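You operate a simulated robot arm through the tools that you are given. There is no shell and no other tool.

You are at the controls of a simulated robot arm. One attempt, no reset.

Task
Switch the jog box from paddle over to screw and jog it for a few seconds.
Fine: the jog box's main switch on, and left on; one hold of JOG; screw stays switched on, the other drive switches off.

The check looks at the end state, three seconds after you hand in, the way a careful person would. Anything else that was tipped, shoved, dropped, spilled or broken makes it a failure.

Robot
A 7-joint arm with a fingered hand, fixed in place. Base frame: the origin is on the floor under the middle of its stand, x ahead of it, y to its left, z up. Units: m, degrees, N and s.
With the tool pointing down near the work surface it reaches from about 0.1 to 0.6 m from the base axis. Its first joint turns from -115.0 to 115.0 degrees. Payload 3.1 kg.
Tool frame: the origin (TCP) lies between the finger pads and is the grasp point; the fingertips stand 0.022 m ahead of it; z points along the fingers, y is the line along which they close. The gripper opens to 0.112 m; its body begins 0.06 m behind the TCP. The gripper is a hand of 3 fingers: y runs from the thumb to the fingers, the wrist lies at [0, 0, -0.218] in the tool frame, and closing takes about 1.5 s.
Orientation is that of the tool frame in the base frame, as a unit quaternion [w, x, y, z]. With the fingers straight down and closing along the base's y, the tool's x points along the base's -x, its y along +y and its z along -z.

Tools
- The arm moves only by the tool apply_moves. Its argument "steps" is one flat list of numbers, 7 for each row, row after row: the shift along the base's x, y, z in m, then the turn, a rotation vector about the base's x, y, z in degrees, then the opening in per cent of the stroke, from 0 (shut) to 100 (fully open). In form: [tx, ty, tz, wx, wy, wz, fingers, tx, ty, tz, wx, wy, wz, fingers, ...]. A call has 1 to 20 rows; each row shifts and turns the commanded pose from where the row before left it. A row lasts 0.2 s, in which the tool goes at most 0.05 m and 8.6 degrees; a call with a longer step from one row to the next is refused whole, and so is a gripper value outside its range. A pose out of reach is approached as far as the arm can. The call stops where the force on the tool passes 40 N (or 10 N more than at its start, if that is more) or the arm is blocked; 0.2 s more then pass. The fingers move at their own pace (about 0.108 m/s each) and stop on an object; they squeeze with about 26 N. The grip force told is the motor's: it shows also when the fingers shut on nothing. Time passes only in rows, and 0.2 s behind the last, so rows that do not move let the fingers close. It gives the time, the measured TCP pose, the force on the tool (base axes), the opening and the grip force at its end, in the units of the frame above (readings bear some noise), with the torque about the TCP (base axes, N m) and any sound that the robot's microphone picked up, and new pictures: "pictures" is both (left out), scene, wrist or none.
- Cameras (640 x 400 px; columns grow to the right, rows downward): "scene" is fixed at [0.4031, 0.6476, 1.6588]; the picture's right is [-0.99, -0.15, 0.00], its down [-0.11, 0.70, -0.70] and it looks along [0.11, -0.70, -0.71] (base axes); focal length 328 px, centre (320, 200). "wrist" rides on the gripper at [0.066, 0.003, -0.08] in the tool frame; the picture's right is [-0.05, 1.00, 0.00], its down [-0.77, -0.04, -0.64] and it looks along [-0.64, -0.03, 0.77] (tool axes); focal length 275 px, centre (320, 200). There is no depth. A picture from a camera that has moved, and an enlarged one, comes with that camera's place and axes in the base frame and with its lens. The place of the scene camera against the robot may be out by one fixed shift of up to 0.018 m in any direction.
- slide_trunk(by): slides the trunk up (or, below 0, down) by that many m; the arm rides with it, the base frame stays. It gives what a move gives, with no picture.
- hand_shape(shape): the hand has 3 fingers and takes this shape, open, in about a second: jaw (thumb against the fingers, like two jaws); tri (thumb and two fingers); tip (a fingertip pinch); poke (one finger out to press); point (the index stretched); flat (the hand flat); cup (the hand cupped); fist (a fist). The gripper value then closes the fingers along that shape, each until it touches; the sizes above hold for jaw. It gives what a move gives, with no picture.
- close_up(camera, box): a new picture of the part [left, top, right, bottom] of that camera's present view, enlarged. No time passes.
- hand_in(): hands the job in; it is judged then, once.

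Nothing tells you positions but the pictures and the camera data. Unless the task says otherwise, let go and move clear before handing in.

The tools are called after ">>>" as a command line: name --argument value ..., lists and objects as JSON in quotes. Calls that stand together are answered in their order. apply_moves: Moves the arm, as the interface text tells. Its arguments: {"type":"object","properties":{"steps":{"type":"array","items":{"type":"number"}},"pictures":{"type":"string","enum":["both","scene","wrist","none"]}},"required":["steps"]} The other tools are called the same way: slide_trunk (by) moves the trunk up or down; hand_shape (shape) gives the hand a shape; close_up (camera, box) takes an enlarged picture of a part of a camera's view; hand_in () hands the job in.

At the start:

```text
time_s: 0.0
position: [0.4204, 0.0295, 1.1508]
ee_rot: [0.0, 0.001, 1.0, -0.001]
wrist_force: [-0.1, 0.3, 1.1]
moment: [-0.01, 0.01, 0.02]
gripper_width: 0.112
grip_force: 0.0
shape: jaw
trunk travel left (down, up): [-0.825, 0.165]
```

scene: 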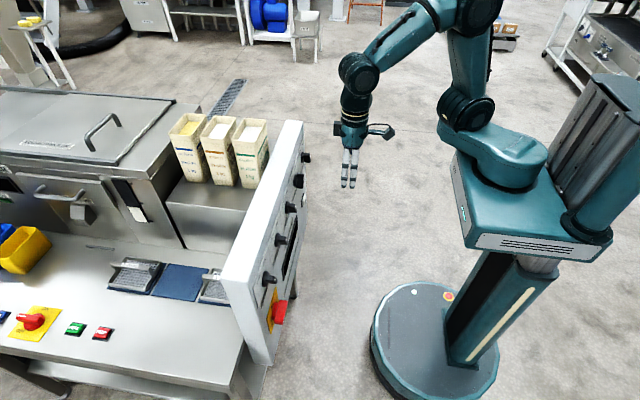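
wrist: 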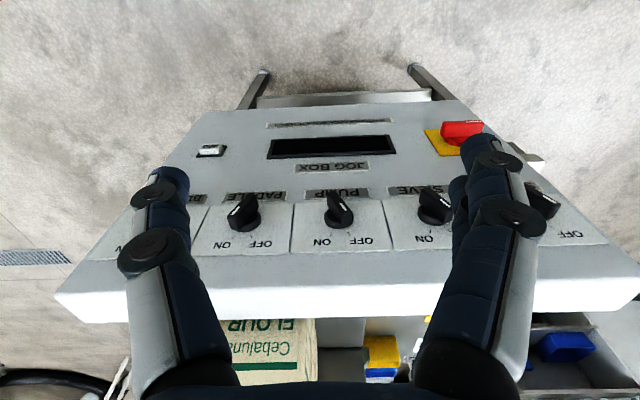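

I see a panel labelled JOG BOX facing the robot, with a row of rotary switches, a display, a red/yellow main switch and a small button at its upper left in the wrist picture. I'll look closer before moving anything.

>>> close_up --camera "wrist" --box '[180, 100, 420, 260]'

>>> close_up --camera "scene" --box '[200, 110, 360, 370]'

>>> close_up --camera "wrist" --box '[380, 100, 620, 260]'

>>> close_up --camera "wrist" --box '[60, 120, 300, 280]'

```text
2.50 times, centred on (300, 180) of wrist
camera zoom: at [0.3538, 0.0335, 1.2323], right [0.05, 1.0, 0.0], down [0.77, -0.04, 0.64], along [0.64, -0.03, -0.77], focal length 688 px, centre (370, 250)
```

zoom: 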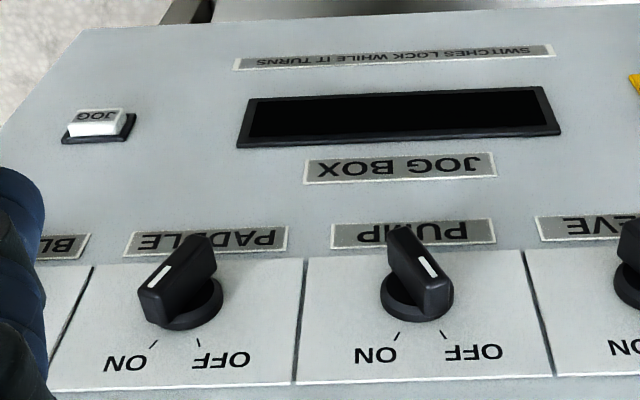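

```text
1.54 times, centred on (280, 240) of scene
camera zoom: at [0.4031, 0.6476, 1.6588], right [-0.99, -0.15, 0.0], down [-0.11, 0.7, -0.7], along [0.11, -0.7, -0.71], focal length 504 px, centre (382, 138)
```

zoom: 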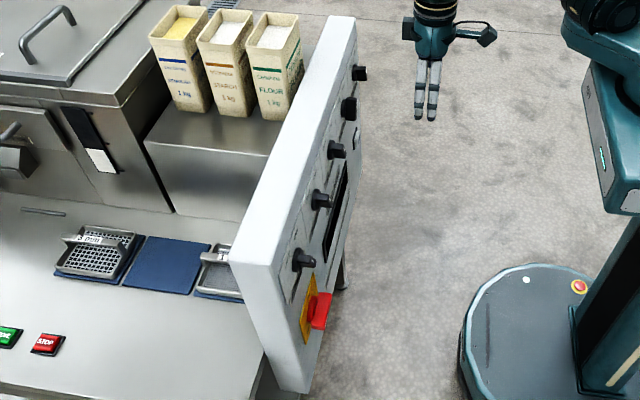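

```text
2.50 times, centred on (500, 180) of wrist
camera zoom: at [0.3538, 0.0335, 1.2323], right [0.05, 1.0, 0.0], down [0.77, -0.04, 0.64], along [0.64, -0.03, -0.77], focal length 688 px, centre (-130, 250)
```

zoom: 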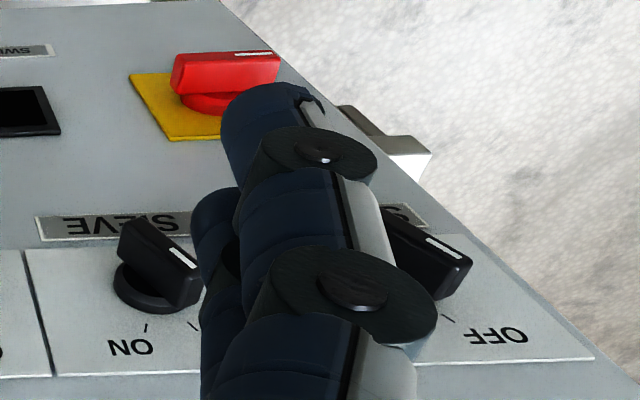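

```text
2.50 times, centred on (180, 200) of wrist
camera zoom: at [0.3538, 0.0335, 1.2323], right [0.05, 1.0, 0.0], down [0.77, -0.04, 0.64], along [0.64, -0.03, -0.77], focal length 688 px, centre (670, 200)
```

zoom: 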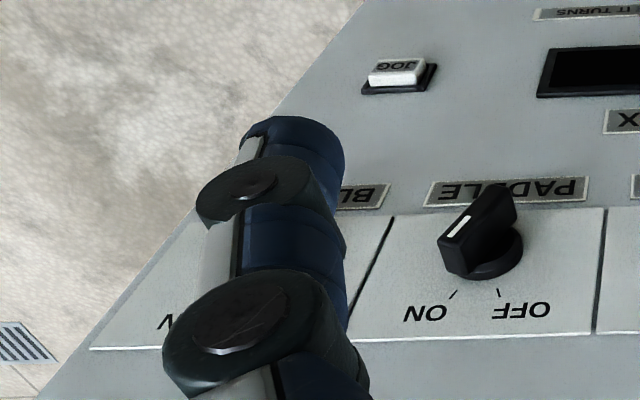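

The panel is roughly vertical near x≈0.59. From the robot's side, left to right, I read S(CREW?), SIEVE, PUMP, PADDLE and BL…, with the main switch low on the left and JOG low on the right. I'll tilt the hand to look at it squarely while staying well back.

>>> apply_moves --steps '[-0.02, 0, -0.03, 0, -8.5, 0, 100, -0.02, 0, -0.03, 0, -8.5, 0, 100, -0.02, 0, -0.03, 0, -8.5, 0, 100, -0.02, 0, -0.03, 0, -8.5, 0, 100, -0.01, 0, -0.03, 0, -8.5, 0, 100, -0.01, 0, -0.03, 0, -8.5, 0, 100, 0, 0, 0, 0, 0, 0, 100]'

```text
time_s: 1.5
position: [0.352, -0.0023, 0.9697]
ee_rot: [0.424, 0.094, 0.9, -0.039]
wrist_force: [-0.4, -0.3, 0.5]
moment: [-0.01, 0.03, -0.02]
gripper_width: 0.1121
grip_force: 0.0
shape: jaw
out of reach, approached as far as the arm can: row 6
trunk travel left (down, up): [-0.825, 0.165]
stopped in row 7: the arm was blocked; the commanded pose is now the measured one
camera wrist: at [0.2504, 0.0229, 0.9709], right [0.23, 0.97, 0.05], down [-0.01, -0.04, 1.0], along [0.97, -0.23, 0.0], focal length 275 px, centre (320, 200)
```

scene: 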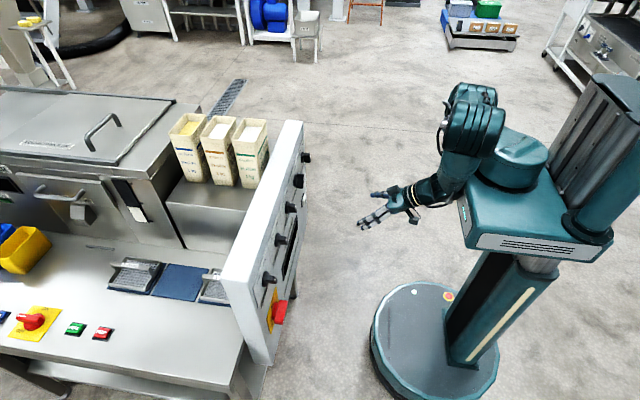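
wrist: 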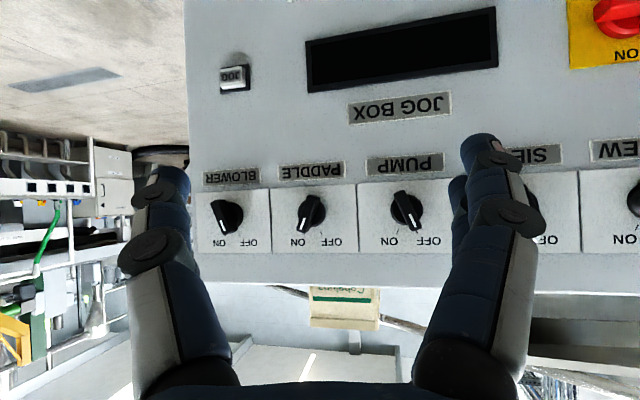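

The panel is now square to the camera; the arm stopped because it is folded close to its base. I'll zoom in on the labels and switch positions.

>>> close_up --camera "wrist" --box '[190, 150, 350, 250]'

>>> close_up --camera "wrist" --box '[340, 150, 500, 250]'

>>> close_up --camera "wrist" --box '[480, 150, 640, 250]'

>>> close_up --camera "wrist" --box '[480, 0, 640, 100]'

```text
4.00 times, centred on (270, 200) of wrist
camera zoom: at [0.2504, 0.0229, 0.9709], right [0.23, 0.97, 0.05], down [-0.01, -0.04, 1.0], along [0.97, -0.23, 0.0], focal length 1101 px, centre (520, 200)
```

zoom: 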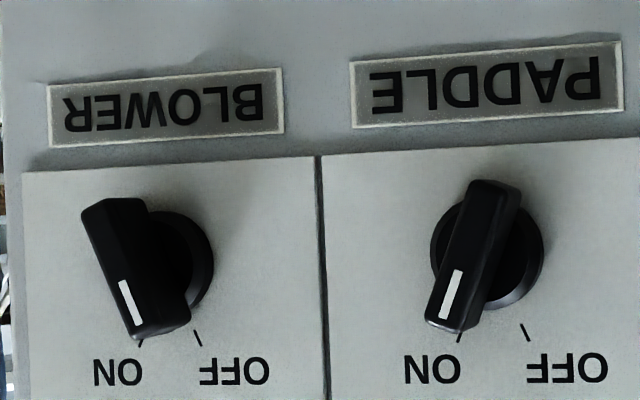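

```text
4.00 times, centred on (420, 200) of wrist
camera zoom: at [0.2504, 0.0229, 0.9709], right [0.23, 0.97, 0.05], down [-0.01, -0.04, 1.0], along [0.97, -0.23, 0.0], focal length 1101 px, centre (-80, 200)
```

zoom: 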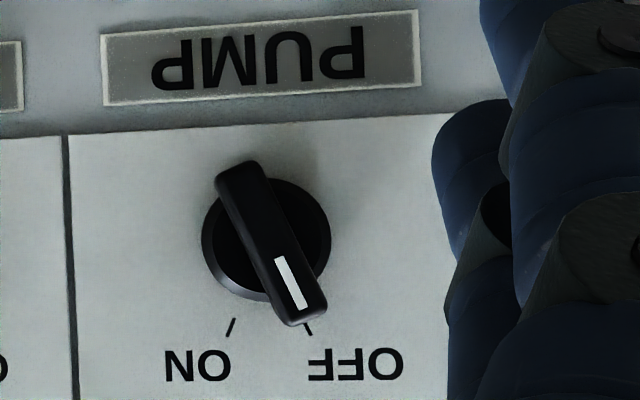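

```text
4.00 times, centred on (560, 200) of wrist
camera zoom: at [0.2504, 0.0229, 0.9709], right [0.23, 0.97, 0.05], down [-0.01, -0.04, 1.0], along [0.97, -0.23, 0.0], focal length 1101 px, centre (-640, 200)
```

zoom: 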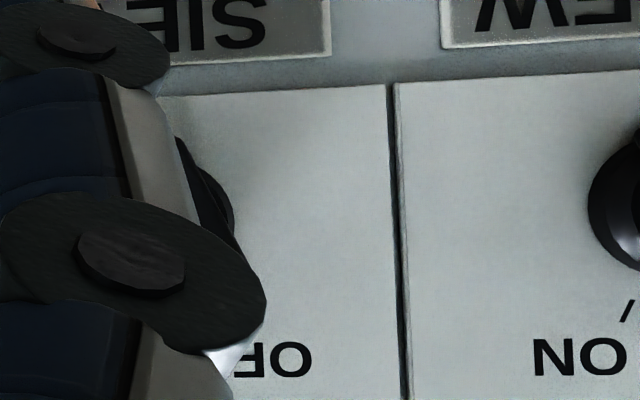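

```text
4.00 times, centred on (560, 50) of wrist
camera zoom: at [0.2504, 0.0229, 0.9709], right [0.23, 0.97, 0.05], down [-0.01, -0.04, 1.0], along [0.97, -0.23, 0.0], focal length 1101 px, centre (-640, 800)
```

zoom: 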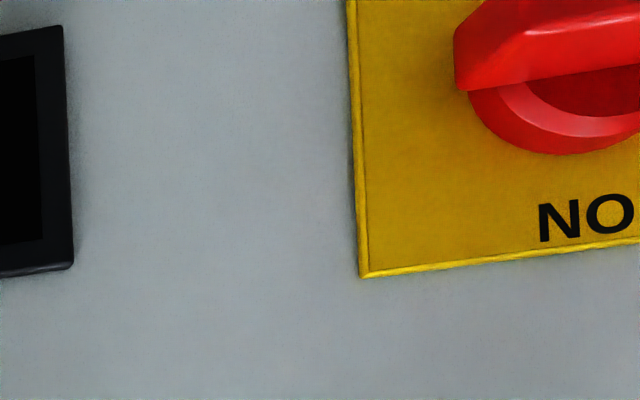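

Readings: PADDLE is ON; PUMP and BLOWER are OFF, and the rightmost label in the picture ends in "EW", which is SCREW. The main switch handle lies horizontal with ON printed at the top, so it looks off, and the display is dark. Next I'll bring the hand horizontal, pointing at the panel, while staying clear of it.

>>> apply_moves --steps '[0.03, 0, 0, 0, 0, 0, 100, 0.03, 0, 0, -0.76, -6.57, 1.84, 100, 0.02, 0, 0.005, -0.76, -6.57, 1.84, 100, 0.0, 0, 0.005, -0.76, -6.57, 1.84, 100, 0.0, 0, 0.005, -0.76, -6.57, 1.84, 100, 0, 0, 0.005, -0.76, -6.57, 1.84, 100, 0, 0, 0, -0.76, -6.57, 1.84, 100, 0, 0, 0, 0, 0, 0, 100]'

```text
time_s: 3.3
position: [0.4316, 0.0002, 0.9904]
ee_rot: [0.707, -0.002, 0.707, 0.0]
wrist_force: [0.0, 0.8, 0.4]
moment: [-0.02, 0.02, 0.0]
gripper_width: 0.112
grip_force: 0.2
shape: jaw
trunk travel left (down, up): [-0.825, 0.165]
camera wrist: at [0.3515, 0.0025, 0.9244], right [0.0, 1.0, 0.04], down [-0.64, -0.04, 0.77], along [0.77, -0.03, 0.64], focal length 275 px, centre (320, 200)
```

scene: 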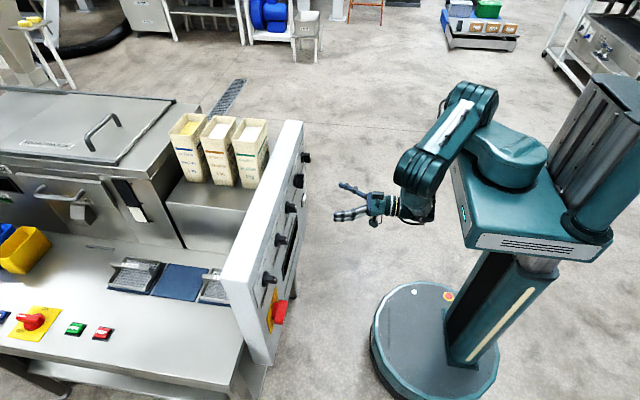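
wrist: 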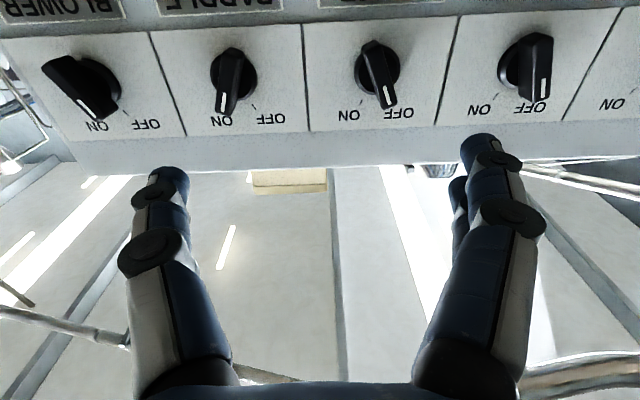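

The hand is now horizontal and pointing at the panel. I put the knob fronts at x≈0.566, z≈0.987, with PADDLE at y≈-0.068, tilted about 23° toward ON. I'll line up with PADDLE, roll to match its handle and stop short to check.

>>> apply_moves --steps '[0.02, -0.023, -0.001, 7.67, 0, 0, 60, 0.02, -0.023, -0.001, 7.67, 0, 0, 60, 0.02, -0.022, -0.001, 7.66, 0, 0, 60, 0, 0, 0, 0, 0, 0, 60, 0, 0, 0, 0, 0, 0, 60]'

```text
time_s: 4.5
position: [0.4914, -0.0709, 0.9874]
ee_rot: [0.693, 0.138, 0.694, 0.142]
wrist_force: [-0.7, 0.1, 0.5]
moment: [0.03, -0.01, 0.0]
gripper_width: 0.0675
grip_force: 0.1
shape: jaw
trunk travel left (down, up): [-0.825, 0.165]
camera wrist: at [0.4116, -0.0415, 0.9286], right [0.0, 0.9, 0.43], down [-0.63, -0.33, 0.7], along [0.77, -0.27, 0.57], focal length 275 px, centre (320, 200)
```

scene: 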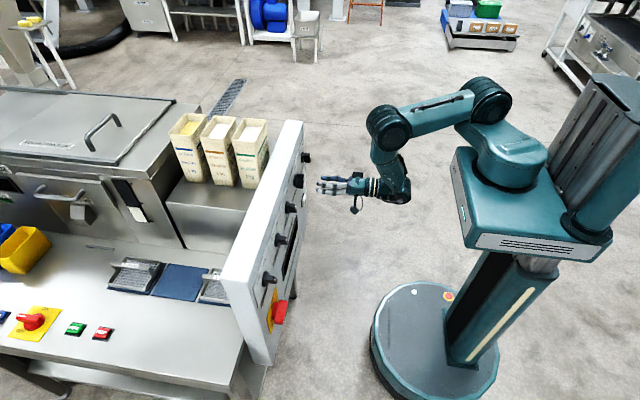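
wrist: 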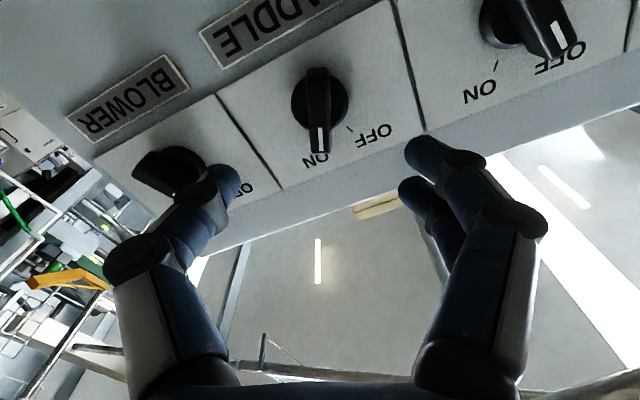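

The handle now stands straight and centred between the thumb and fingers. I'll advance until the tips straddle the handle just short of the panel.

>>> apply_moves --steps '[0.02, 0.001, -0.001, 0, 0, 0, 60, 0.02, 0.001, 0, 0, 0, 0, 60, 0.015, 0.001, 0, 0, 0, 0, 60, 0.01, 0, 0, 0, 0, 0, 60, 0, 0, 0, 0, 0, 0, 60]'

```text
time_s: 5.7
position: [0.5565, -0.0638, 0.987]
ee_rot: [0.693, 0.138, 0.693, 0.142]
wrist_force: [-0.1, -0.1, -1.1]
moment: [-0.02, -0.04, -0.02]
gripper_width: 0.0677
grip_force: 0.1
shape: jaw
out of reach, approached as far as the arm can: row 4
trunk travel left (down, up): [-0.825, 0.165]
camera wrist: at [0.4763, -0.0351, 0.9287], right [0.0, 0.9, 0.43], down [-0.63, -0.33, 0.7], along [0.77, -0.27, 0.57], focal length 275 px, centre (320, 200)
```

scene: 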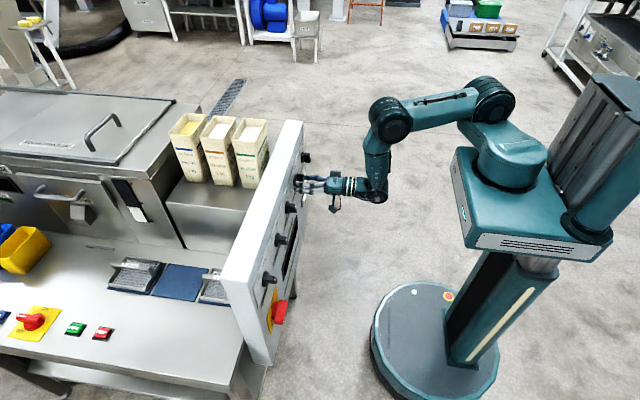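
wrist: 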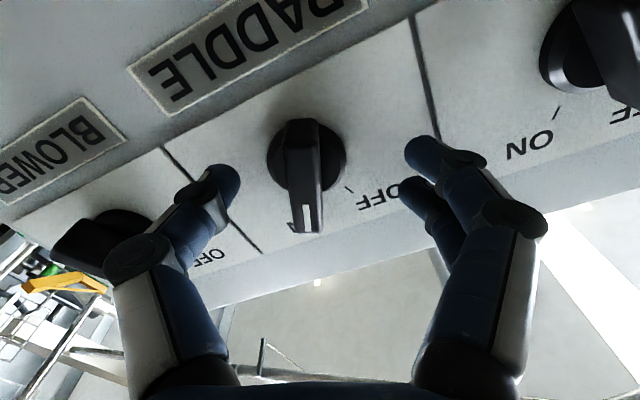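

The hand reached the handle, but the arm reports it is at the edge of its reach and ended about 5 mm off to one side. I'll back off and lower the trunk so the arm has slack for the turn.

>>> apply_moves --steps '[-0.03, 0, 0, 0, 0, 0, 60, -0.03, 0, 0, 0, 0, 0, 60, -0.03, 0, 0, 0, 0, 0, 60, -0.02, 0, 0, 0, 0, 0, 60]' --pictures "none"

>>> slide_trunk --by -0.12

```text
time_s: 6.7
position: [0.4449, -0.0634, 0.9885]
ee_rot: [0.693, 0.139, 0.693, 0.14]
wrist_force: [-0.3, 0.0, -0.6]
moment: [-0.02, 0.0, -0.02]
gripper_width: 0.0676
grip_force: 0.0
shape: jaw
trunk travel left (down, up): [-0.825, 0.165]
```

```text
time_s: 8.2
position: [0.4458, -0.0632, 0.8669]
ee_rot: [0.693, 0.14, 0.694, 0.14]
wrist_force: [-1.1, 0.1, -0.4]
moment: [-0.02, 0.01, 0.02]
gripper_width: 0.0677
grip_force: 0.0
shape: jaw
trunk travel left (down, up): [-0.705, 0.285]
```

The trunk is down 0.12 m. I'll raise the hand back to knob height, centred on PADDLE at y≈-0.068, z≈0.986, still short of the panel.

>>> apply_moves --steps '[0, -0.001, 0.03, 0, 0, 0, 60, 0, -0.001, 0.03, 0, 0, 0, 60, 0, -0.002, 0.03, 0, 0, 0, 60, 0.02, -0.001, 0.029, 0, 0, 0, 60, 0.03, 0, 0, 0, 0, 0, 60, 0, 0, 0, 0, 0, 0, 60]'

```text
time_s: 9.6
position: [0.495, -0.068, 0.9855]
ee_rot: [0.693, 0.139, 0.694, 0.141]
wrist_force: [-1.0, -0.1, 0.1]
moment: [-0.03, 0.0, -0.01]
gripper_width: 0.0676
grip_force: 0.2
shape: jaw
trunk travel left (down, up): [-0.705, 0.285]
camera wrist: at [0.4154, -0.0388, 0.9265], right [0.0, 0.9, 0.43], down [-0.63, -0.33, 0.7], along [0.77, -0.27, 0.57], focal length 275 px, centre (320, 200)
```

scene: 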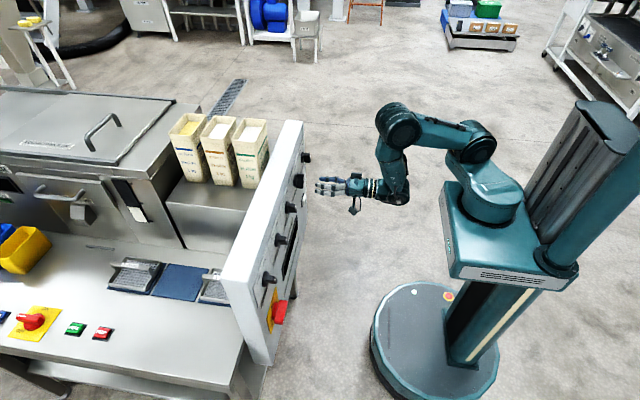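
wrist: 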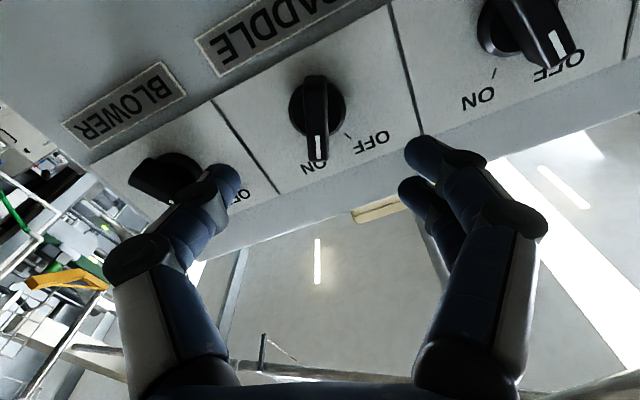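

Still aligned with the PADDLE handle, and the arm has more slack. I'll advance again to straddle the handle.

>>> apply_moves --steps '[0.02, 0, 0, 0, 0, 0, 60, 0.02, -0.001, 0, 0, 0, 0, 60, 0.015, 0, 0, 0, 0, 0, 60, 0.008, 0, 0, 0, 0, 0, 60, 0, 0, 0, 0, 0, 0, 60]' --pictures "wrist"

```text
time_s: 10.8
position: [0.5577, -0.0639, 0.9883]
ee_rot: [0.693, 0.139, 0.693, 0.14]
wrist_force: [0.6, -0.3, -0.6]
moment: [0.01, -0.02, 0.01]
gripper_width: 0.0677
grip_force: 0.0
shape: jaw
out of reach, approached as far as the arm can: row 3
trunk travel left (down, up): [-0.705, 0.285]
camera wrist: at [0.4768, -0.035, 0.9297], right [0.0, 0.9, 0.43], down [-0.63, -0.33, 0.7], along [0.77, -0.27, 0.57], focal length 275 px, centre (320, 200)
```

wrist: 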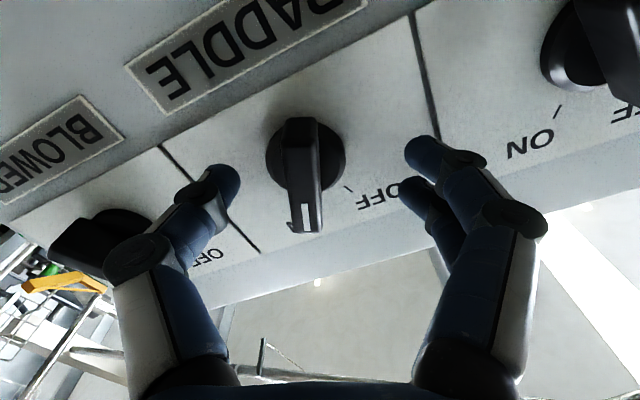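

The same small drift shows up, so the wrist bend looks like the limit rather than plain reach. I'll back off and lower the trunk further so the forearm slopes forward.

>>> apply_moves --steps '[-0.03, 0, 0, 0, 0, 0, 60, -0.03, 0, 0, 0, 0, 0, 60, -0.03, 0, 0, 0, 0, 0, 60, -0.02, 0, 0, 0, 0, 0, 60]' --pictures "none"

>>> slide_trunk --by -0.15

>>> apply_moves --steps '[0, -0.001, 0.03, 0, 0, 0, 60, 0, -0.001, 0.03, 0, 0, 0, 60, 0, -0.001, 0.03, 0, 0, 0, 60, 0, -0.001, 0.03, 0, 0, 0, 60, 0, -0.001, 0.027, 0, 0, 0, 60, 0, 0, 0, 0, 0, 0, 60]' --pictures "scene"

```text
time_s: 11.8
position: [0.4478, -0.0647, 0.988]
ee_rot: [0.693, 0.138, 0.694, 0.14]
wrist_force: [-0.2, 0.7, -0.7]
moment: [0.0, -0.04, -0.01]
gripper_width: 0.0677
grip_force: 0.2
shape: jaw
trunk travel left (down, up): [-0.705, 0.285]
```

```text
time_s: 13.6
position: [0.4491, -0.0655, 0.8379]
ee_rot: [0.693, 0.139, 0.694, 0.141]
wrist_force: [0.2, 0.1, 0.3]
moment: [-0.01, 0.0, 0.0]
gripper_width: 0.0678
grip_force: 0.0
shape: jaw
trunk travel left (down, up): [-0.555, 0.435]
```

```text
time_s: 15.0
position: [0.4476, -0.07, 0.9851]
ee_rot: [0.693, 0.138, 0.694, 0.141]
wrist_force: [0.4, -0.2, -0.5]
moment: [0.01, 0.01, 0.0]
gripper_width: 0.0678
grip_force: 0.1
shape: jaw
trunk travel left (down, up): [-0.555, 0.435]
```

scene: 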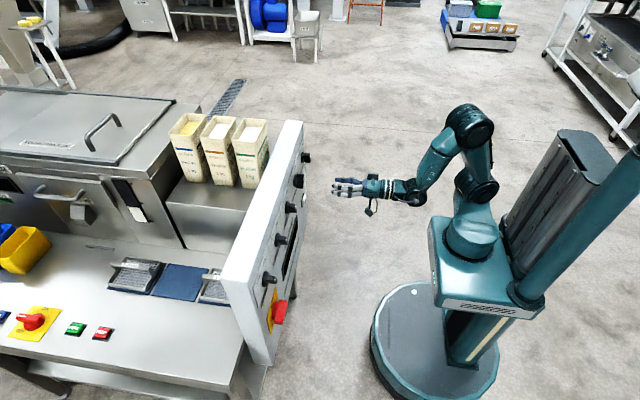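

The forearm now slopes forward, which is a better posture. Advancing onto the PADDLE handle again.

>>> apply_moves --steps '[0.03, 0, 0, 0, 0, 0, 60, 0.03, 0, 0, 0, 0, 0, 60, 0.025, 0, 0, 0, 0, 0, 60, 0.015, 0, 0, 0, 0, 0, 60, 0.01, 0, 0, 0, 0, 0, 60, 0, 0, 0, 0, 0, 0, 60]' --pictures "wrist"

```text
time_s: 16.4
position: [0.5586, -0.0703, 0.9856]
ee_rot: [0.693, 0.139, 0.694, 0.14]
wrist_force: [-0.7, 0.0, -0.2]
moment: [-0.02, -0.05, -0.01]
gripper_width: 0.0676
grip_force: 0.0
shape: jaw
trunk travel left (down, up): [-0.555, 0.435]
camera wrist: at [0.4783, -0.0416, 0.9261], right [0.0, 0.9, 0.43], down [-0.63, -0.33, 0.7], along [0.77, -0.27, 0.57], focal length 275 px, centre (320, 200)
```

wrist: 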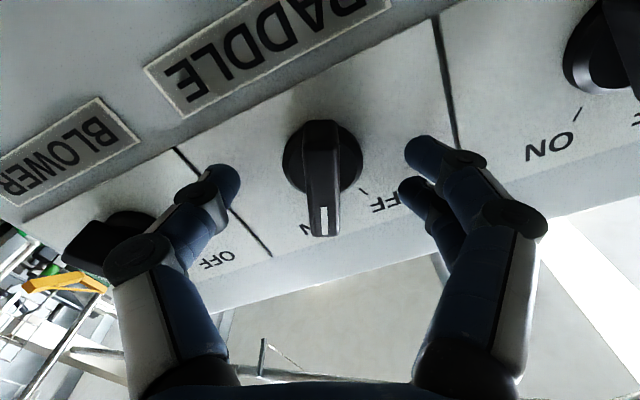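

The handle is centred between the pads and there is no reach warning. I'll close gently on it.

>>> apply_moves --steps '[0, 0, 0, 0, 0, 0, 30, 0, 0, 0, 0, 0, 0, 10, 0, 0, 0, 0, 0, 0, 5, 0, 0, 0, 0, 0, 0, 5]' --pictures "wrist"

```text
time_s: 17.4
position: [0.5578, -0.0695, 0.9852]
ee_rot: [0.693, 0.138, 0.693, 0.14]
wrist_force: [-2.2, 2.9, 1.1]
moment: [0.05, -0.04, 0.06]
gripper_width: 0.0213
grip_force: 26.2
shape: jaw
trunk travel left (down, up): [-0.555, 0.435]
camera wrist: at [0.4777, -0.0411, 0.9265], right [0.0, 0.9, 0.43], down [-0.63, -0.33, 0.7], along [0.77, -0.27, 0.57], focal length 275 px, centre (320, 200)
```

wrist: 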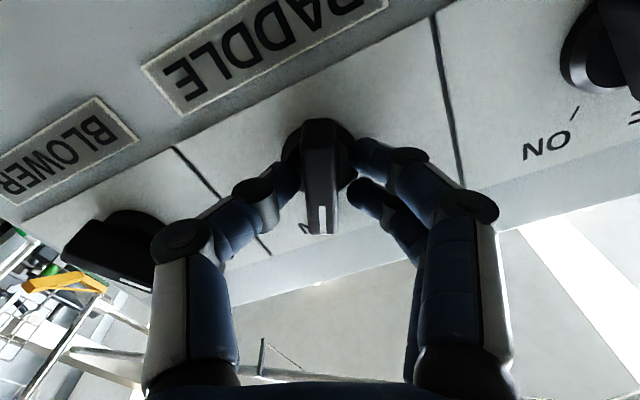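

The handle is held at about 21 mm width with only small side forces. I'll turn it toward OFF, counter-clockwise seen from the front, watching the torque.

>>> apply_moves --steps '[0, 0, 0, -5, 0, 0, 5, 0, 0, 0, -5, 0, 0, 5, 0, 0, 0, -5, 0, 0, 5, 0, 0, 0, -5, 0, 0, 5, 0, 0, 0, -5, 0, 0, 5, 0, 0, 0, 0, 0, 0, 5]' --pictures "wrist"

```text
time_s: 18.8
position: [0.5581, -0.0702, 0.9851]
ee_rot: [0.706, -0.016, 0.707, -0.014]
wrist_force: [-4.4, 2.8, -1.0]
moment: [0.0, 0.07, 0.05]
gripper_width: 0.0211
grip_force: 26.1
shape: jaw
trunk travel left (down, up): [-0.555, 0.435]
camera wrist: at [0.4777, -0.069, 0.9204], right [0.0, 1.0, 0.01], down [-0.63, -0.01, 0.77], along [0.77, 0.0, 0.63], focal length 275 px, centre (320, 200)
```

wrist: 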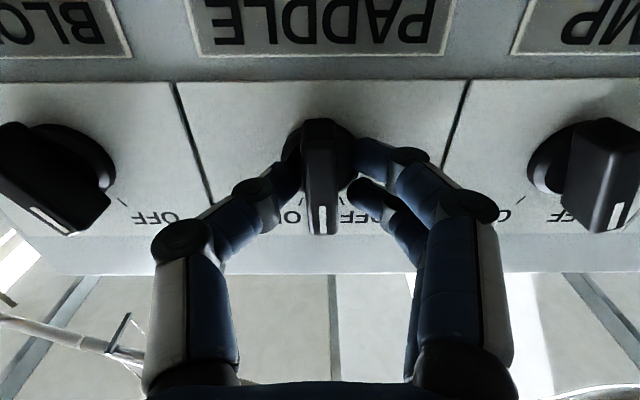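

The handle turned with the hand and is upright now. Continuing to the OFF mark.

>>> apply_moves --steps '[0, 0, 0, -5, 0, 0, 5, 0, 0, 0, -5, 0, 0, 5, 0, 0, 0, -5, 0, 0, 5, 0, 0, 0, -5, 0, 0, 5, 0, 0, 0, -3, 0, 0, 5, 0, 0, 0, 0, 0, 0, 5]' --pictures "wrist"

```text
time_s: 20.2
position: [0.5575, -0.0697, 0.985]
ee_rot: [0.689, -0.156, 0.691, -0.153]
wrist_force: [-1.3, 2.6, 2.8]
moment: [0.27, -0.04, 0.13]
gripper_width: 0.0208
grip_force: 26.7
shape: jaw
trunk travel left (down, up): [-0.555, 0.435]
camera wrist: at [0.4776, -0.0947, 0.9253], right [0.0, 0.92, -0.38], down [-0.64, 0.3, 0.71], along [0.77, 0.25, 0.59], focal length 275 px, centre (320, 200)
```

wrist: 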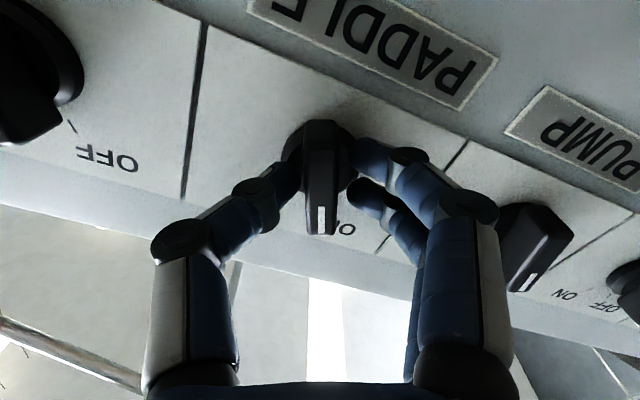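

The roll is about -25° and there is a slight end-stop torque, so it should be at OFF. I'll release, back straight off and check.

>>> apply_moves --steps '[0, 0, 0, 0, 0, 0, 30, 0, 0, 0, 0, 0, 0, 60, 0, 0, 0, 0, 0, 0, 60, -0.02, 0, 0, 0, 0, 0, 60, -0.03, 0, 0, 0, 0, 0, 60, -0.03, 0, 0, 0, 0, 0, 60, -0.02, 0, 0, 8, 0, 0, 60, -0.01, 0, 0, 8, 0, 0, 60, 0, 0, 0, 8, 0, 0, 60, 0, 0, 0, 0, 0, 0, 60]' --pictures "wrist"

```text
time_s: 22.4
position: [0.4475, -0.0709, 0.9842]
ee_rot: [0.706, -0.007, 0.708, -0.007]
wrist_force: [0.3, 0.3, 0.2]
moment: [-0.03, 0.02, 0.0]
gripper_width: 0.0666
grip_force: 0.1
shape: jaw
trunk travel left (down, up): [-0.555, 0.435]
camera wrist: at [0.3679, -0.0681, 0.9198], right [0.0, 1.0, 0.03], down [-0.63, -0.02, 0.77], along [0.77, -0.02, 0.63], focal length 275 px, centre (320, 200)
```

wrist: 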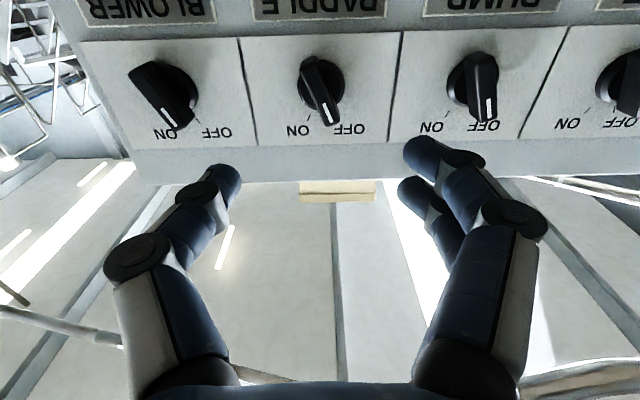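

PADDLE now points to OFF. Next I'll slide sideways, well back from the panel, toward SCREW at y≈0.274 and inspect it.

>>> apply_moves --steps '[0, 0.045, 0, 0, 0, 0, 60, 0, 0.045, 0, 0, 0, 0, 60, 0, 0.045, 0, 0, 0, 0, 60, 0, 0.045, 0, 0, 0, 0, 60, 0, 0.045, 0, 0, 0, 0, 60, 0, 0.045, 0, 0, 0, 0, 60, 0, 0.045, 0, 0, 0, 0, 60, 0, 0.02, 0, 0, 0, 0, 60, 0, 0, 0, 0, 0, 0, 60]'

```text
time_s: 24.4
position: [0.4499, 0.2643, 0.9857]
ee_rot: [0.706, -0.008, 0.708, -0.007]
wrist_force: [0.0, 0.9, -0.4]
moment: [0.01, -0.03, 0.01]
gripper_width: 0.0669
grip_force: 0.1
shape: jaw
trunk travel left (down, up): [-0.555, 0.435]
camera wrist: at [0.3694, 0.2661, 0.9204], right [0.0, 1.0, 0.03], down [-0.63, -0.02, 0.77], along [0.77, -0.01, 0.63], focal length 275 px, centre (320, 200)
```

scene: 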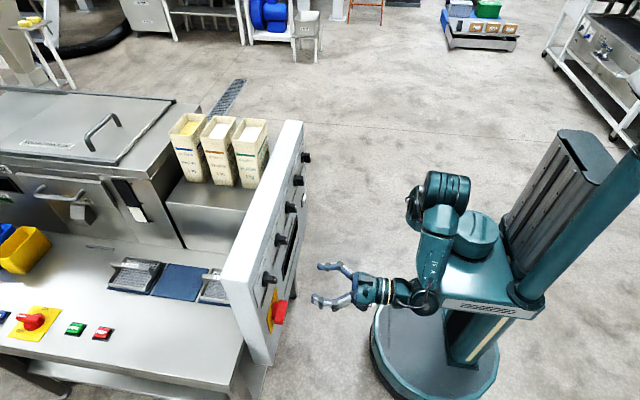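
wrist: 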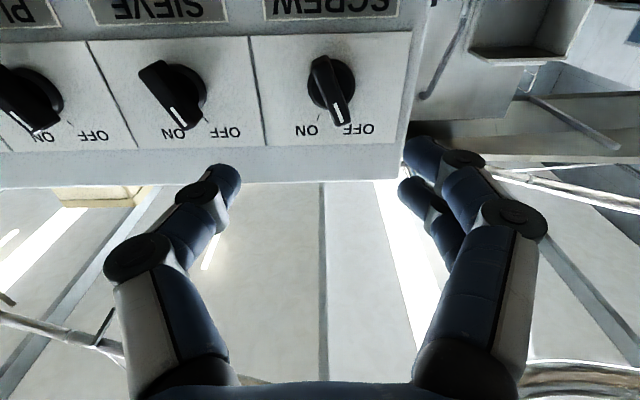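

SCREW reads OFF, SIEVE is OFF too, and the reach here is fine. I'll match SCREW's tilt of about -23.5°, then advance part way and check.

>>> apply_moves --steps '[0.01, 0.003, 0, -7.43, 0, 0, 60, 0.01, 0.003, 0, -7.43, 0, 0, 60, 0.02, 0.003, 0, -7.43, 0, 0, 60, 0.01, 0, 0, 0, 0, 0, 60, 0, 0, 0, 0, 0, 0, 60]' --pictures "wrist"

```text
time_s: 25.6
position: [0.4996, 0.2732, 0.9853]
ee_rot: [0.691, -0.146, 0.693, -0.144]
wrist_force: [-0.2, -0.4, 0.5]
moment: [-0.01, 0.02, 0.05]
gripper_width: 0.0667
grip_force: 0.0
shape: jaw
trunk travel left (down, up): [-0.555, 0.435]
camera wrist: at [0.4187, 0.25, 0.9245], right [0.0, 0.93, -0.36], down [-0.63, 0.27, 0.72], along [0.77, 0.23, 0.59], focal length 275 px, centre (320, 200)
```

wrist: 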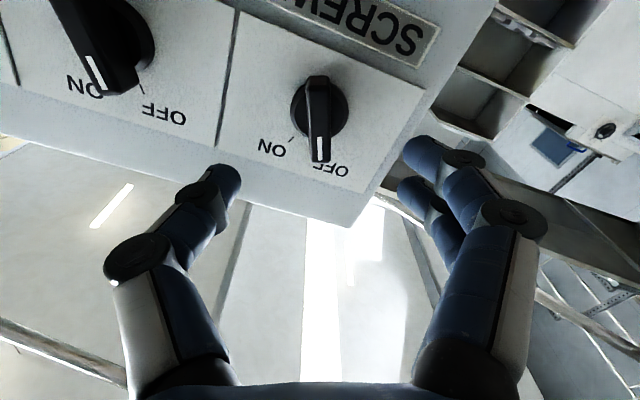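

Aligned with SCREW. I'll advance to straddle the handle and close on it.

>>> apply_moves --steps '[0.02, 0, 0, 0, 0, 0, 60, 0.02, 0, 0, 0, 0, 0, 60, 0.012, 0, 0, 0, 0, 0, 60, 0.006, 0, 0, 0, 0, 0, 60, 0, 0, 0, 0, 0, 0, 60]' --pictures "wrist"

```text
time_s: 26.8
position: [0.5577, 0.2727, 0.9844]
ee_rot: [0.691, -0.145, 0.693, -0.143]
wrist_force: [-0.9, -0.4, 0.0]
moment: [0.01, -0.01, 0.01]
gripper_width: 0.0669
grip_force: 0.1
shape: jaw
trunk travel left (down, up): [-0.555, 0.435]
camera wrist: at [0.4771, 0.2505, 0.9239], right [0.0, 0.93, -0.36], down [-0.63, 0.27, 0.72], along [0.77, 0.23, 0.59], focal length 275 px, centre (320, 200)
```

wrist: 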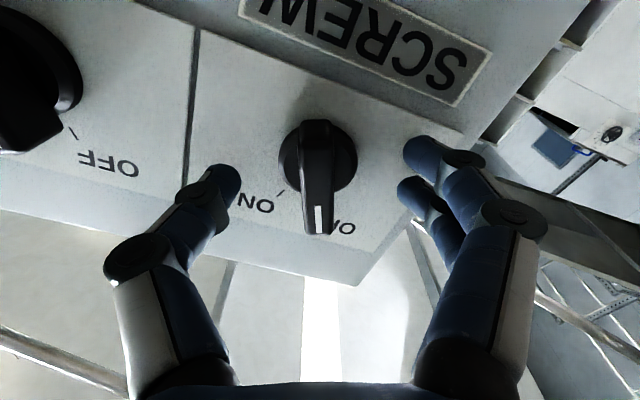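

The handle is centred. I'll close on it and turn clockwise, seen from the front, toward ON.

>>> apply_moves --steps '[0, 0, 0, 0, 0, 0, 30, 0, 0, 0, 0, 0, 0, 10, 0, 0, 0, 0, 0, 0, 5, 0, 0, 0, 0, 0, 0, 5, 0, 0, 0, 5, 0, 0, 5, 0, 0, 0, 5, 0, 0, 5, 0, 0, 0, 5, 0, 0, 5, 0, 0, 0, 5, 0, 0, 5, 0, 0, 0, 5, 0, 0, 5, 0, 0, 0, 0, 0, 0, 5]' --pictures "wrist"

```text
time_s: 29.0
position: [0.5577, 0.2735, 0.9849]
ee_rot: [0.706, 0.009, 0.708, 0.01]
wrist_force: [-1.3, 0.2, -1.9]
moment: [0.03, 0.08, -0.04]
gripper_width: 0.0161
grip_force: 26.2
shape: jaw
trunk travel left (down, up): [-0.555, 0.435]
camera wrist: at [0.4768, 0.2791, 0.9201], right [0.0, 1.0, 0.07], down [-0.63, -0.06, 0.77], along [0.77, -0.04, 0.63], focal length 275 px, centre (320, 200)
```

wrist: 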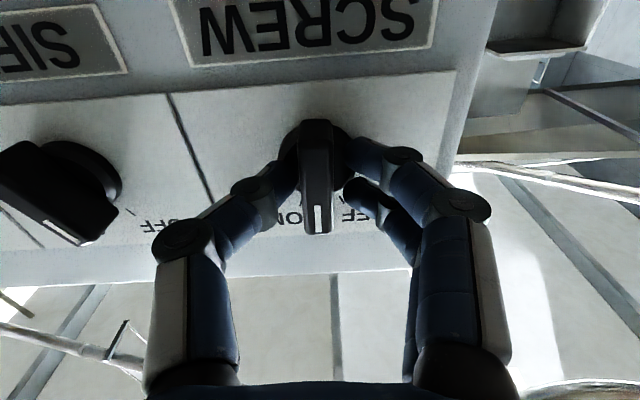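

The handle follows the hand. I'll finish the turn to ON.

>>> apply_moves --steps '[0, 0, 0, 5, 0, 0, 5, 0, 0, 0, 5, 0, 0, 5, 0, 0, 0, 5, 0, 0, 5, 0, 0, 0, 5, 0, 0, 5, 0, 0, 0, 3.5, 0, 0, 5, 0, 0, 0, 0, 0, 0, 5]' --pictures "wrist"

```text
time_s: 30.4
position: [0.5578, 0.274, 0.9847]
ee_rot: [0.69, 0.152, 0.69, 0.154]
wrist_force: [-1.2, 1.1, 0.9]
moment: [-0.27, 0.01, 0.05]
gripper_width: 0.0163
grip_force: 26.0
shape: jaw
trunk travel left (down, up): [-0.555, 0.435]
camera wrist: at [0.4768, 0.3051, 0.9274], right [0.0, 0.89, 0.46], down [-0.63, -0.36, 0.68], along [0.77, -0.29, 0.56], focal length 275 px, centre (320, 200)
```

wrist: 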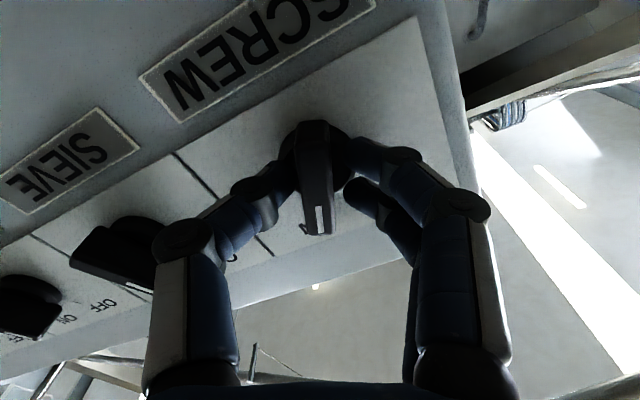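

The end-stop torque matches the first switch. I'll release, back off and level the hand to check.

>>> apply_moves --steps '[0, 0, 0, 0, 0, 0, 30, 0, 0, 0, 0, 0, 0, 60, 0, 0, 0, 0, 0, 0, 60, -0.02, 0, 0, 0, 0, 0, 60, -0.03, 0, 0, 0, 0, 0, 60, -0.03, 0, 0, 0, 0, 0, 60, -0.02, 0, 0, -8, 0, 0, 60, -0.01, 0, 0, -8, 0, 0, 60, 0, 0, 0, -8.5, 0, 0, 60, 0, 0, 0, 0, 0, 0, 60]' --pictures "wrist"

```text
time_s: 32.6
position: [0.4473, 0.2742, 0.9851]
ee_rot: [0.706, 0.002, 0.708, 0.003]
wrist_force: [0.2, -0.7, -0.3]
moment: [0.01, 0.01, 0.01]
gripper_width: 0.0668
grip_force: 0.0
shape: jaw
trunk travel left (down, up): [-0.555, 0.435]
camera wrist: at [0.3666, 0.2774, 0.9201], right [0.0, 1.0, 0.05], down [-0.63, -0.04, 0.77], along [0.77, -0.03, 0.63], focal length 275 px, centre (320, 200)
```

wrist: 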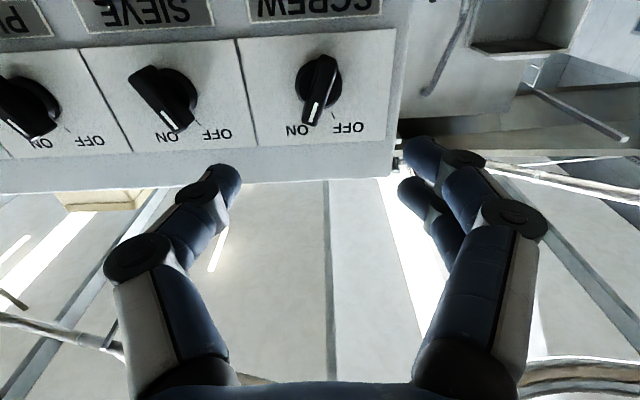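

SCREW is now ON. The hand has to drop about 0.17 m to the main switch, so I'll slide the trunk down and keep this arm posture.

>>> slide_trunk --by -0.19

>>> apply_moves --steps '[0, 0, 0, 0, 0, 0, 60]'

```text
time_s: 34.6
position: [0.4474, 0.2746, 0.7955]
ee_rot: [0.706, 0.002, 0.708, 0.004]
wrist_force: [-0.8, -0.2, -1.4]
moment: [0.02, -0.01, 0.0]
gripper_width: 0.067
grip_force: 0.0
shape: jaw
trunk travel left (down, up): [-0.365, 0.625]
```

```text
time_s: 35.0
position: [0.4469, 0.2742, 0.7961]
ee_rot: [0.707, 0.001, 0.708, 0.004]
wrist_force: [-0.4, -0.6, 0.1]
moment: [0.0, -0.02, -0.01]
gripper_width: 0.0668
grip_force: 0.1
shape: jaw
trunk travel left (down, up): [-0.365, 0.625]
camera wrist: at [0.3667, 0.2776, 0.7301], right [0.0, 1.0, 0.06], down [-0.63, -0.04, 0.77], along [0.77, -0.03, 0.63], focal length 275 px, centre (320, 200)
```

scene: 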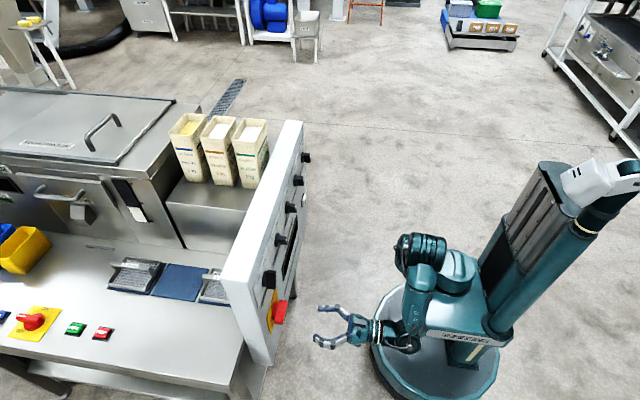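
wrist: 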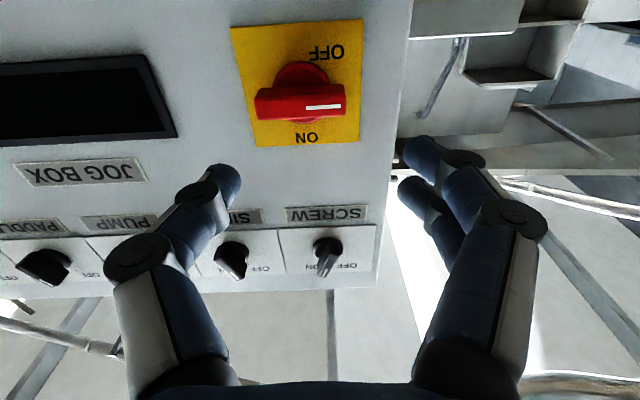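

>>> close_up --camera "wrist" --box '[210, 10, 390, 160]'

>>> close_up --camera "wrist" --box '[0, 190, 400, 300]'

```text
2.67 times, centred on (300, 85) of wrist
camera zoom: at [0.3667, 0.2776, 0.7301], right [0.0, 1.0, 0.06], down [-0.63, -0.04, 0.77], along [0.77, -0.03, 0.63], focal length 734 px, centre (373, 507)
```

zoom: 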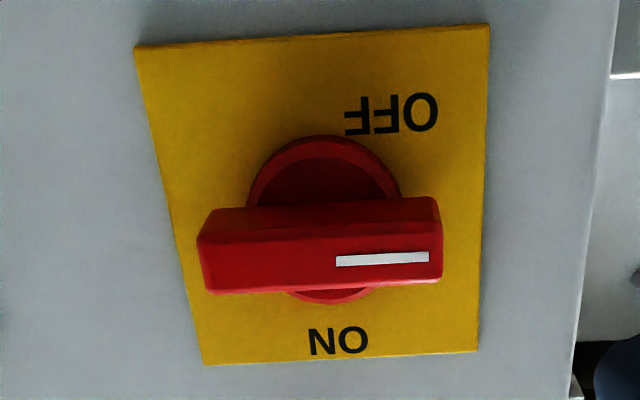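

```text
1.60 times, centred on (200, 245) of wrist
camera zoom: at [0.3667, 0.2776, 0.7301], right [0.0, 1.0, 0.06], down [-0.63, -0.04, 0.77], along [0.77, -0.03, 0.63], focal length 440 px, centre (512, 128)
```

zoom: 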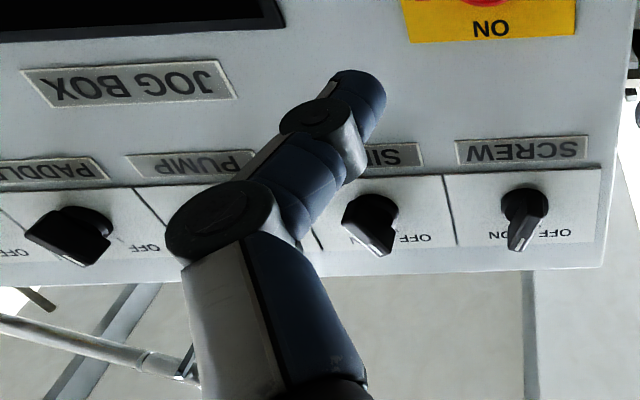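

The main switch has ON at the top and OFF at the lower left, with its mark pointing left, so it is off. It needs a 90° clockwise turn about its centre, near y≈0.2605, z≈0.802. Its handle is horizontal, so I'll roll the hand -90° to grip it across, leaving the turn back to level as the working motion.

>>> apply_moves --steps '[0, -0.002, 0.001, -8.2, 0, 0, 60, 0, -0.002, 0.001, -8.2, 0, 0, 60, 0, -0.002, 0.001, -8.2, 0, 0, 60, 0, -0.002, 0.001, -8.2, 0, 0, 60, 0, -0.002, 0.001, -8.2, 0, 0, 60, 0, -0.002, 0.001, -8.2, 0, 0, 60, 0, -0.0015, 0, -8.2, 0, 0, 60, 0, 0, 0, -8.2, 0, 0, 60, 0, 0, 0, -8.2, 0, 0, 60, 0, 0, 0, -8.2, 0, 0, 60, 0, 0, 0, -8.2, 0, 0, 60, 0, 0, 0, 0, 0, 0, 60]'

```text
time_s: 37.6
position: [0.4481, 0.2597, 0.8012]
ee_rot: [0.5, -0.5, 0.502, -0.499]
wrist_force: [0.2, -0.4, -0.8]
moment: [-0.03, -0.01, 0.01]
gripper_width: 0.0667
grip_force: 0.0
shape: jaw
trunk travel left (down, up): [-0.365, 0.625]
camera wrist: at [0.367, 0.1945, 0.7989], right [0.0, 0.05, -1.0], down [-0.63, 0.77, 0.04], along [0.77, 0.63, 0.03], focal length 275 px, centre (320, 200)
```

scene: 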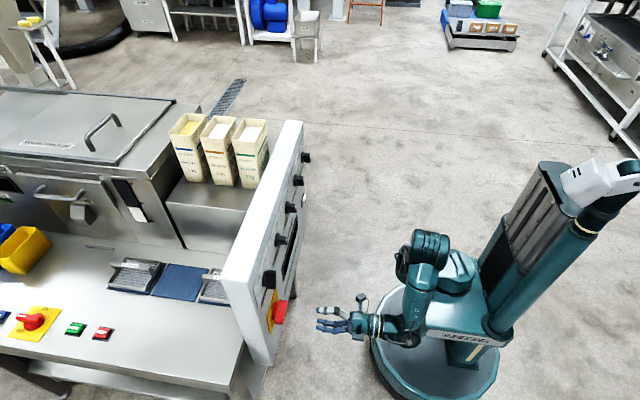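
wrist: 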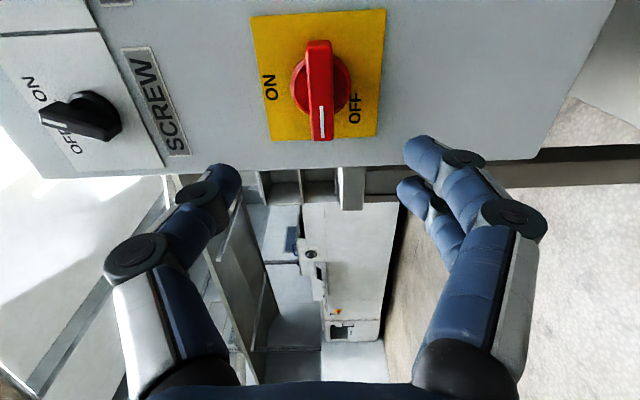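

The roll to -90° worked and the red handle stands centred between thumb and fingers. I'll advance until the tips straddle it, stopping short of the plate.

>>> apply_moves --steps '[0.03, 0, 0, 0, 0, 0, 60, 0.03, 0, 0, 0, 0, 0, 60, 0.02, 0, 0, 0, 0, 0, 60, 0.015, 0, 0, 0, 0, 0, 60, 0.008, 0, 0, 0, 0, 0, 60, 0, 0, 0, 0, 0, 0, 60]' --pictures "wrist"

```text
time_s: 39.0
position: [0.5499, 0.2602, 0.8007]
ee_rot: [0.5, -0.499, 0.503, -0.498]
wrist_force: [0.0, -0.4, 1.1]
moment: [0.02, 0.03, -0.01]
gripper_width: 0.0665
grip_force: 0.1
shape: jaw
trunk travel left (down, up): [-0.365, 0.625]
camera wrist: at [0.4679, 0.1944, 0.7985], right [0.0, 0.05, -1.0], down [-0.63, 0.77, 0.04], along [0.77, 0.63, 0.03], focal length 275 px, centre (320, 200)
```

wrist: 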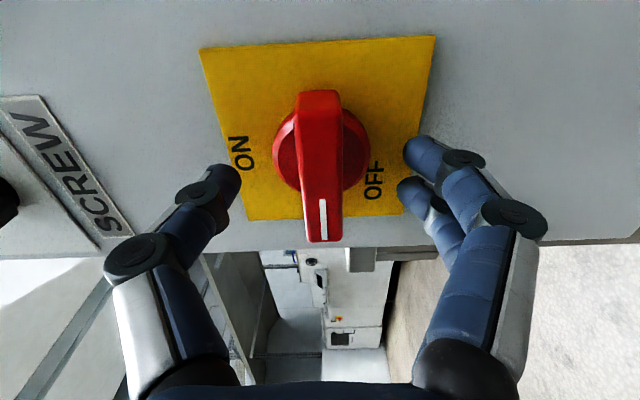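

The red handle is centred. I'll close on it and start turning clockwise toward ON.

>>> apply_moves --steps '[0.002, 0, 0, 0, 0, 0, 30, 0, 0, 0, 0, 0, 0, 10, 0, 0, 0, 0, 0, 0, 5, 0, 0, 0, 0, 0, 0, 5, 0, 0, 0, 5, 0, 0, 5, 0, 0, 0, 5, 0, 0, 5, 0, 0, 0, 5, 0, 0, 5, 0, 0, 0, 5, 0, 0, 5, 0, 0, 0, 5, 0, 0, 5, 0, 0, 0, 5, 0, 0, 5, 0, 0, 0, 0, 0, 0, 5]' --pictures "wrist"

```text
time_s: 41.4
position: [0.5519, 0.2598, 0.8003]
ee_rot: [0.612, -0.353, 0.615, -0.352]
wrist_force: [-8.0, -2.9, -5.1]
moment: [-0.09, 0.11, -0.03]
gripper_width: 0.012
grip_force: 26.0
shape: jaw
trunk travel left (down, up): [-0.365, 0.625]
camera wrist: at [0.4713, 0.2049, 0.7662], right [0.0, 0.54, -0.84], down [-0.63, 0.65, 0.42], along [0.77, 0.53, 0.34], focal length 275 px, centre (320, 200)
```

wrist: 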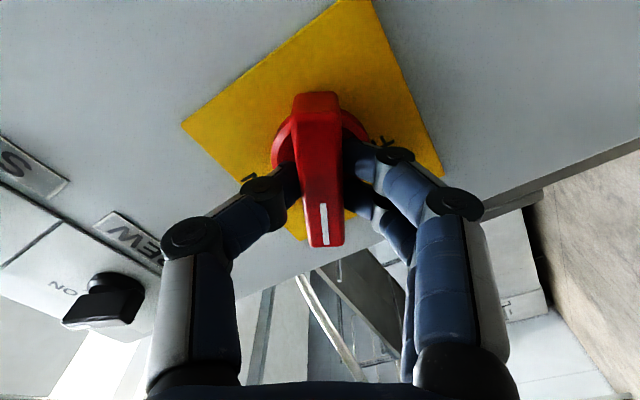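

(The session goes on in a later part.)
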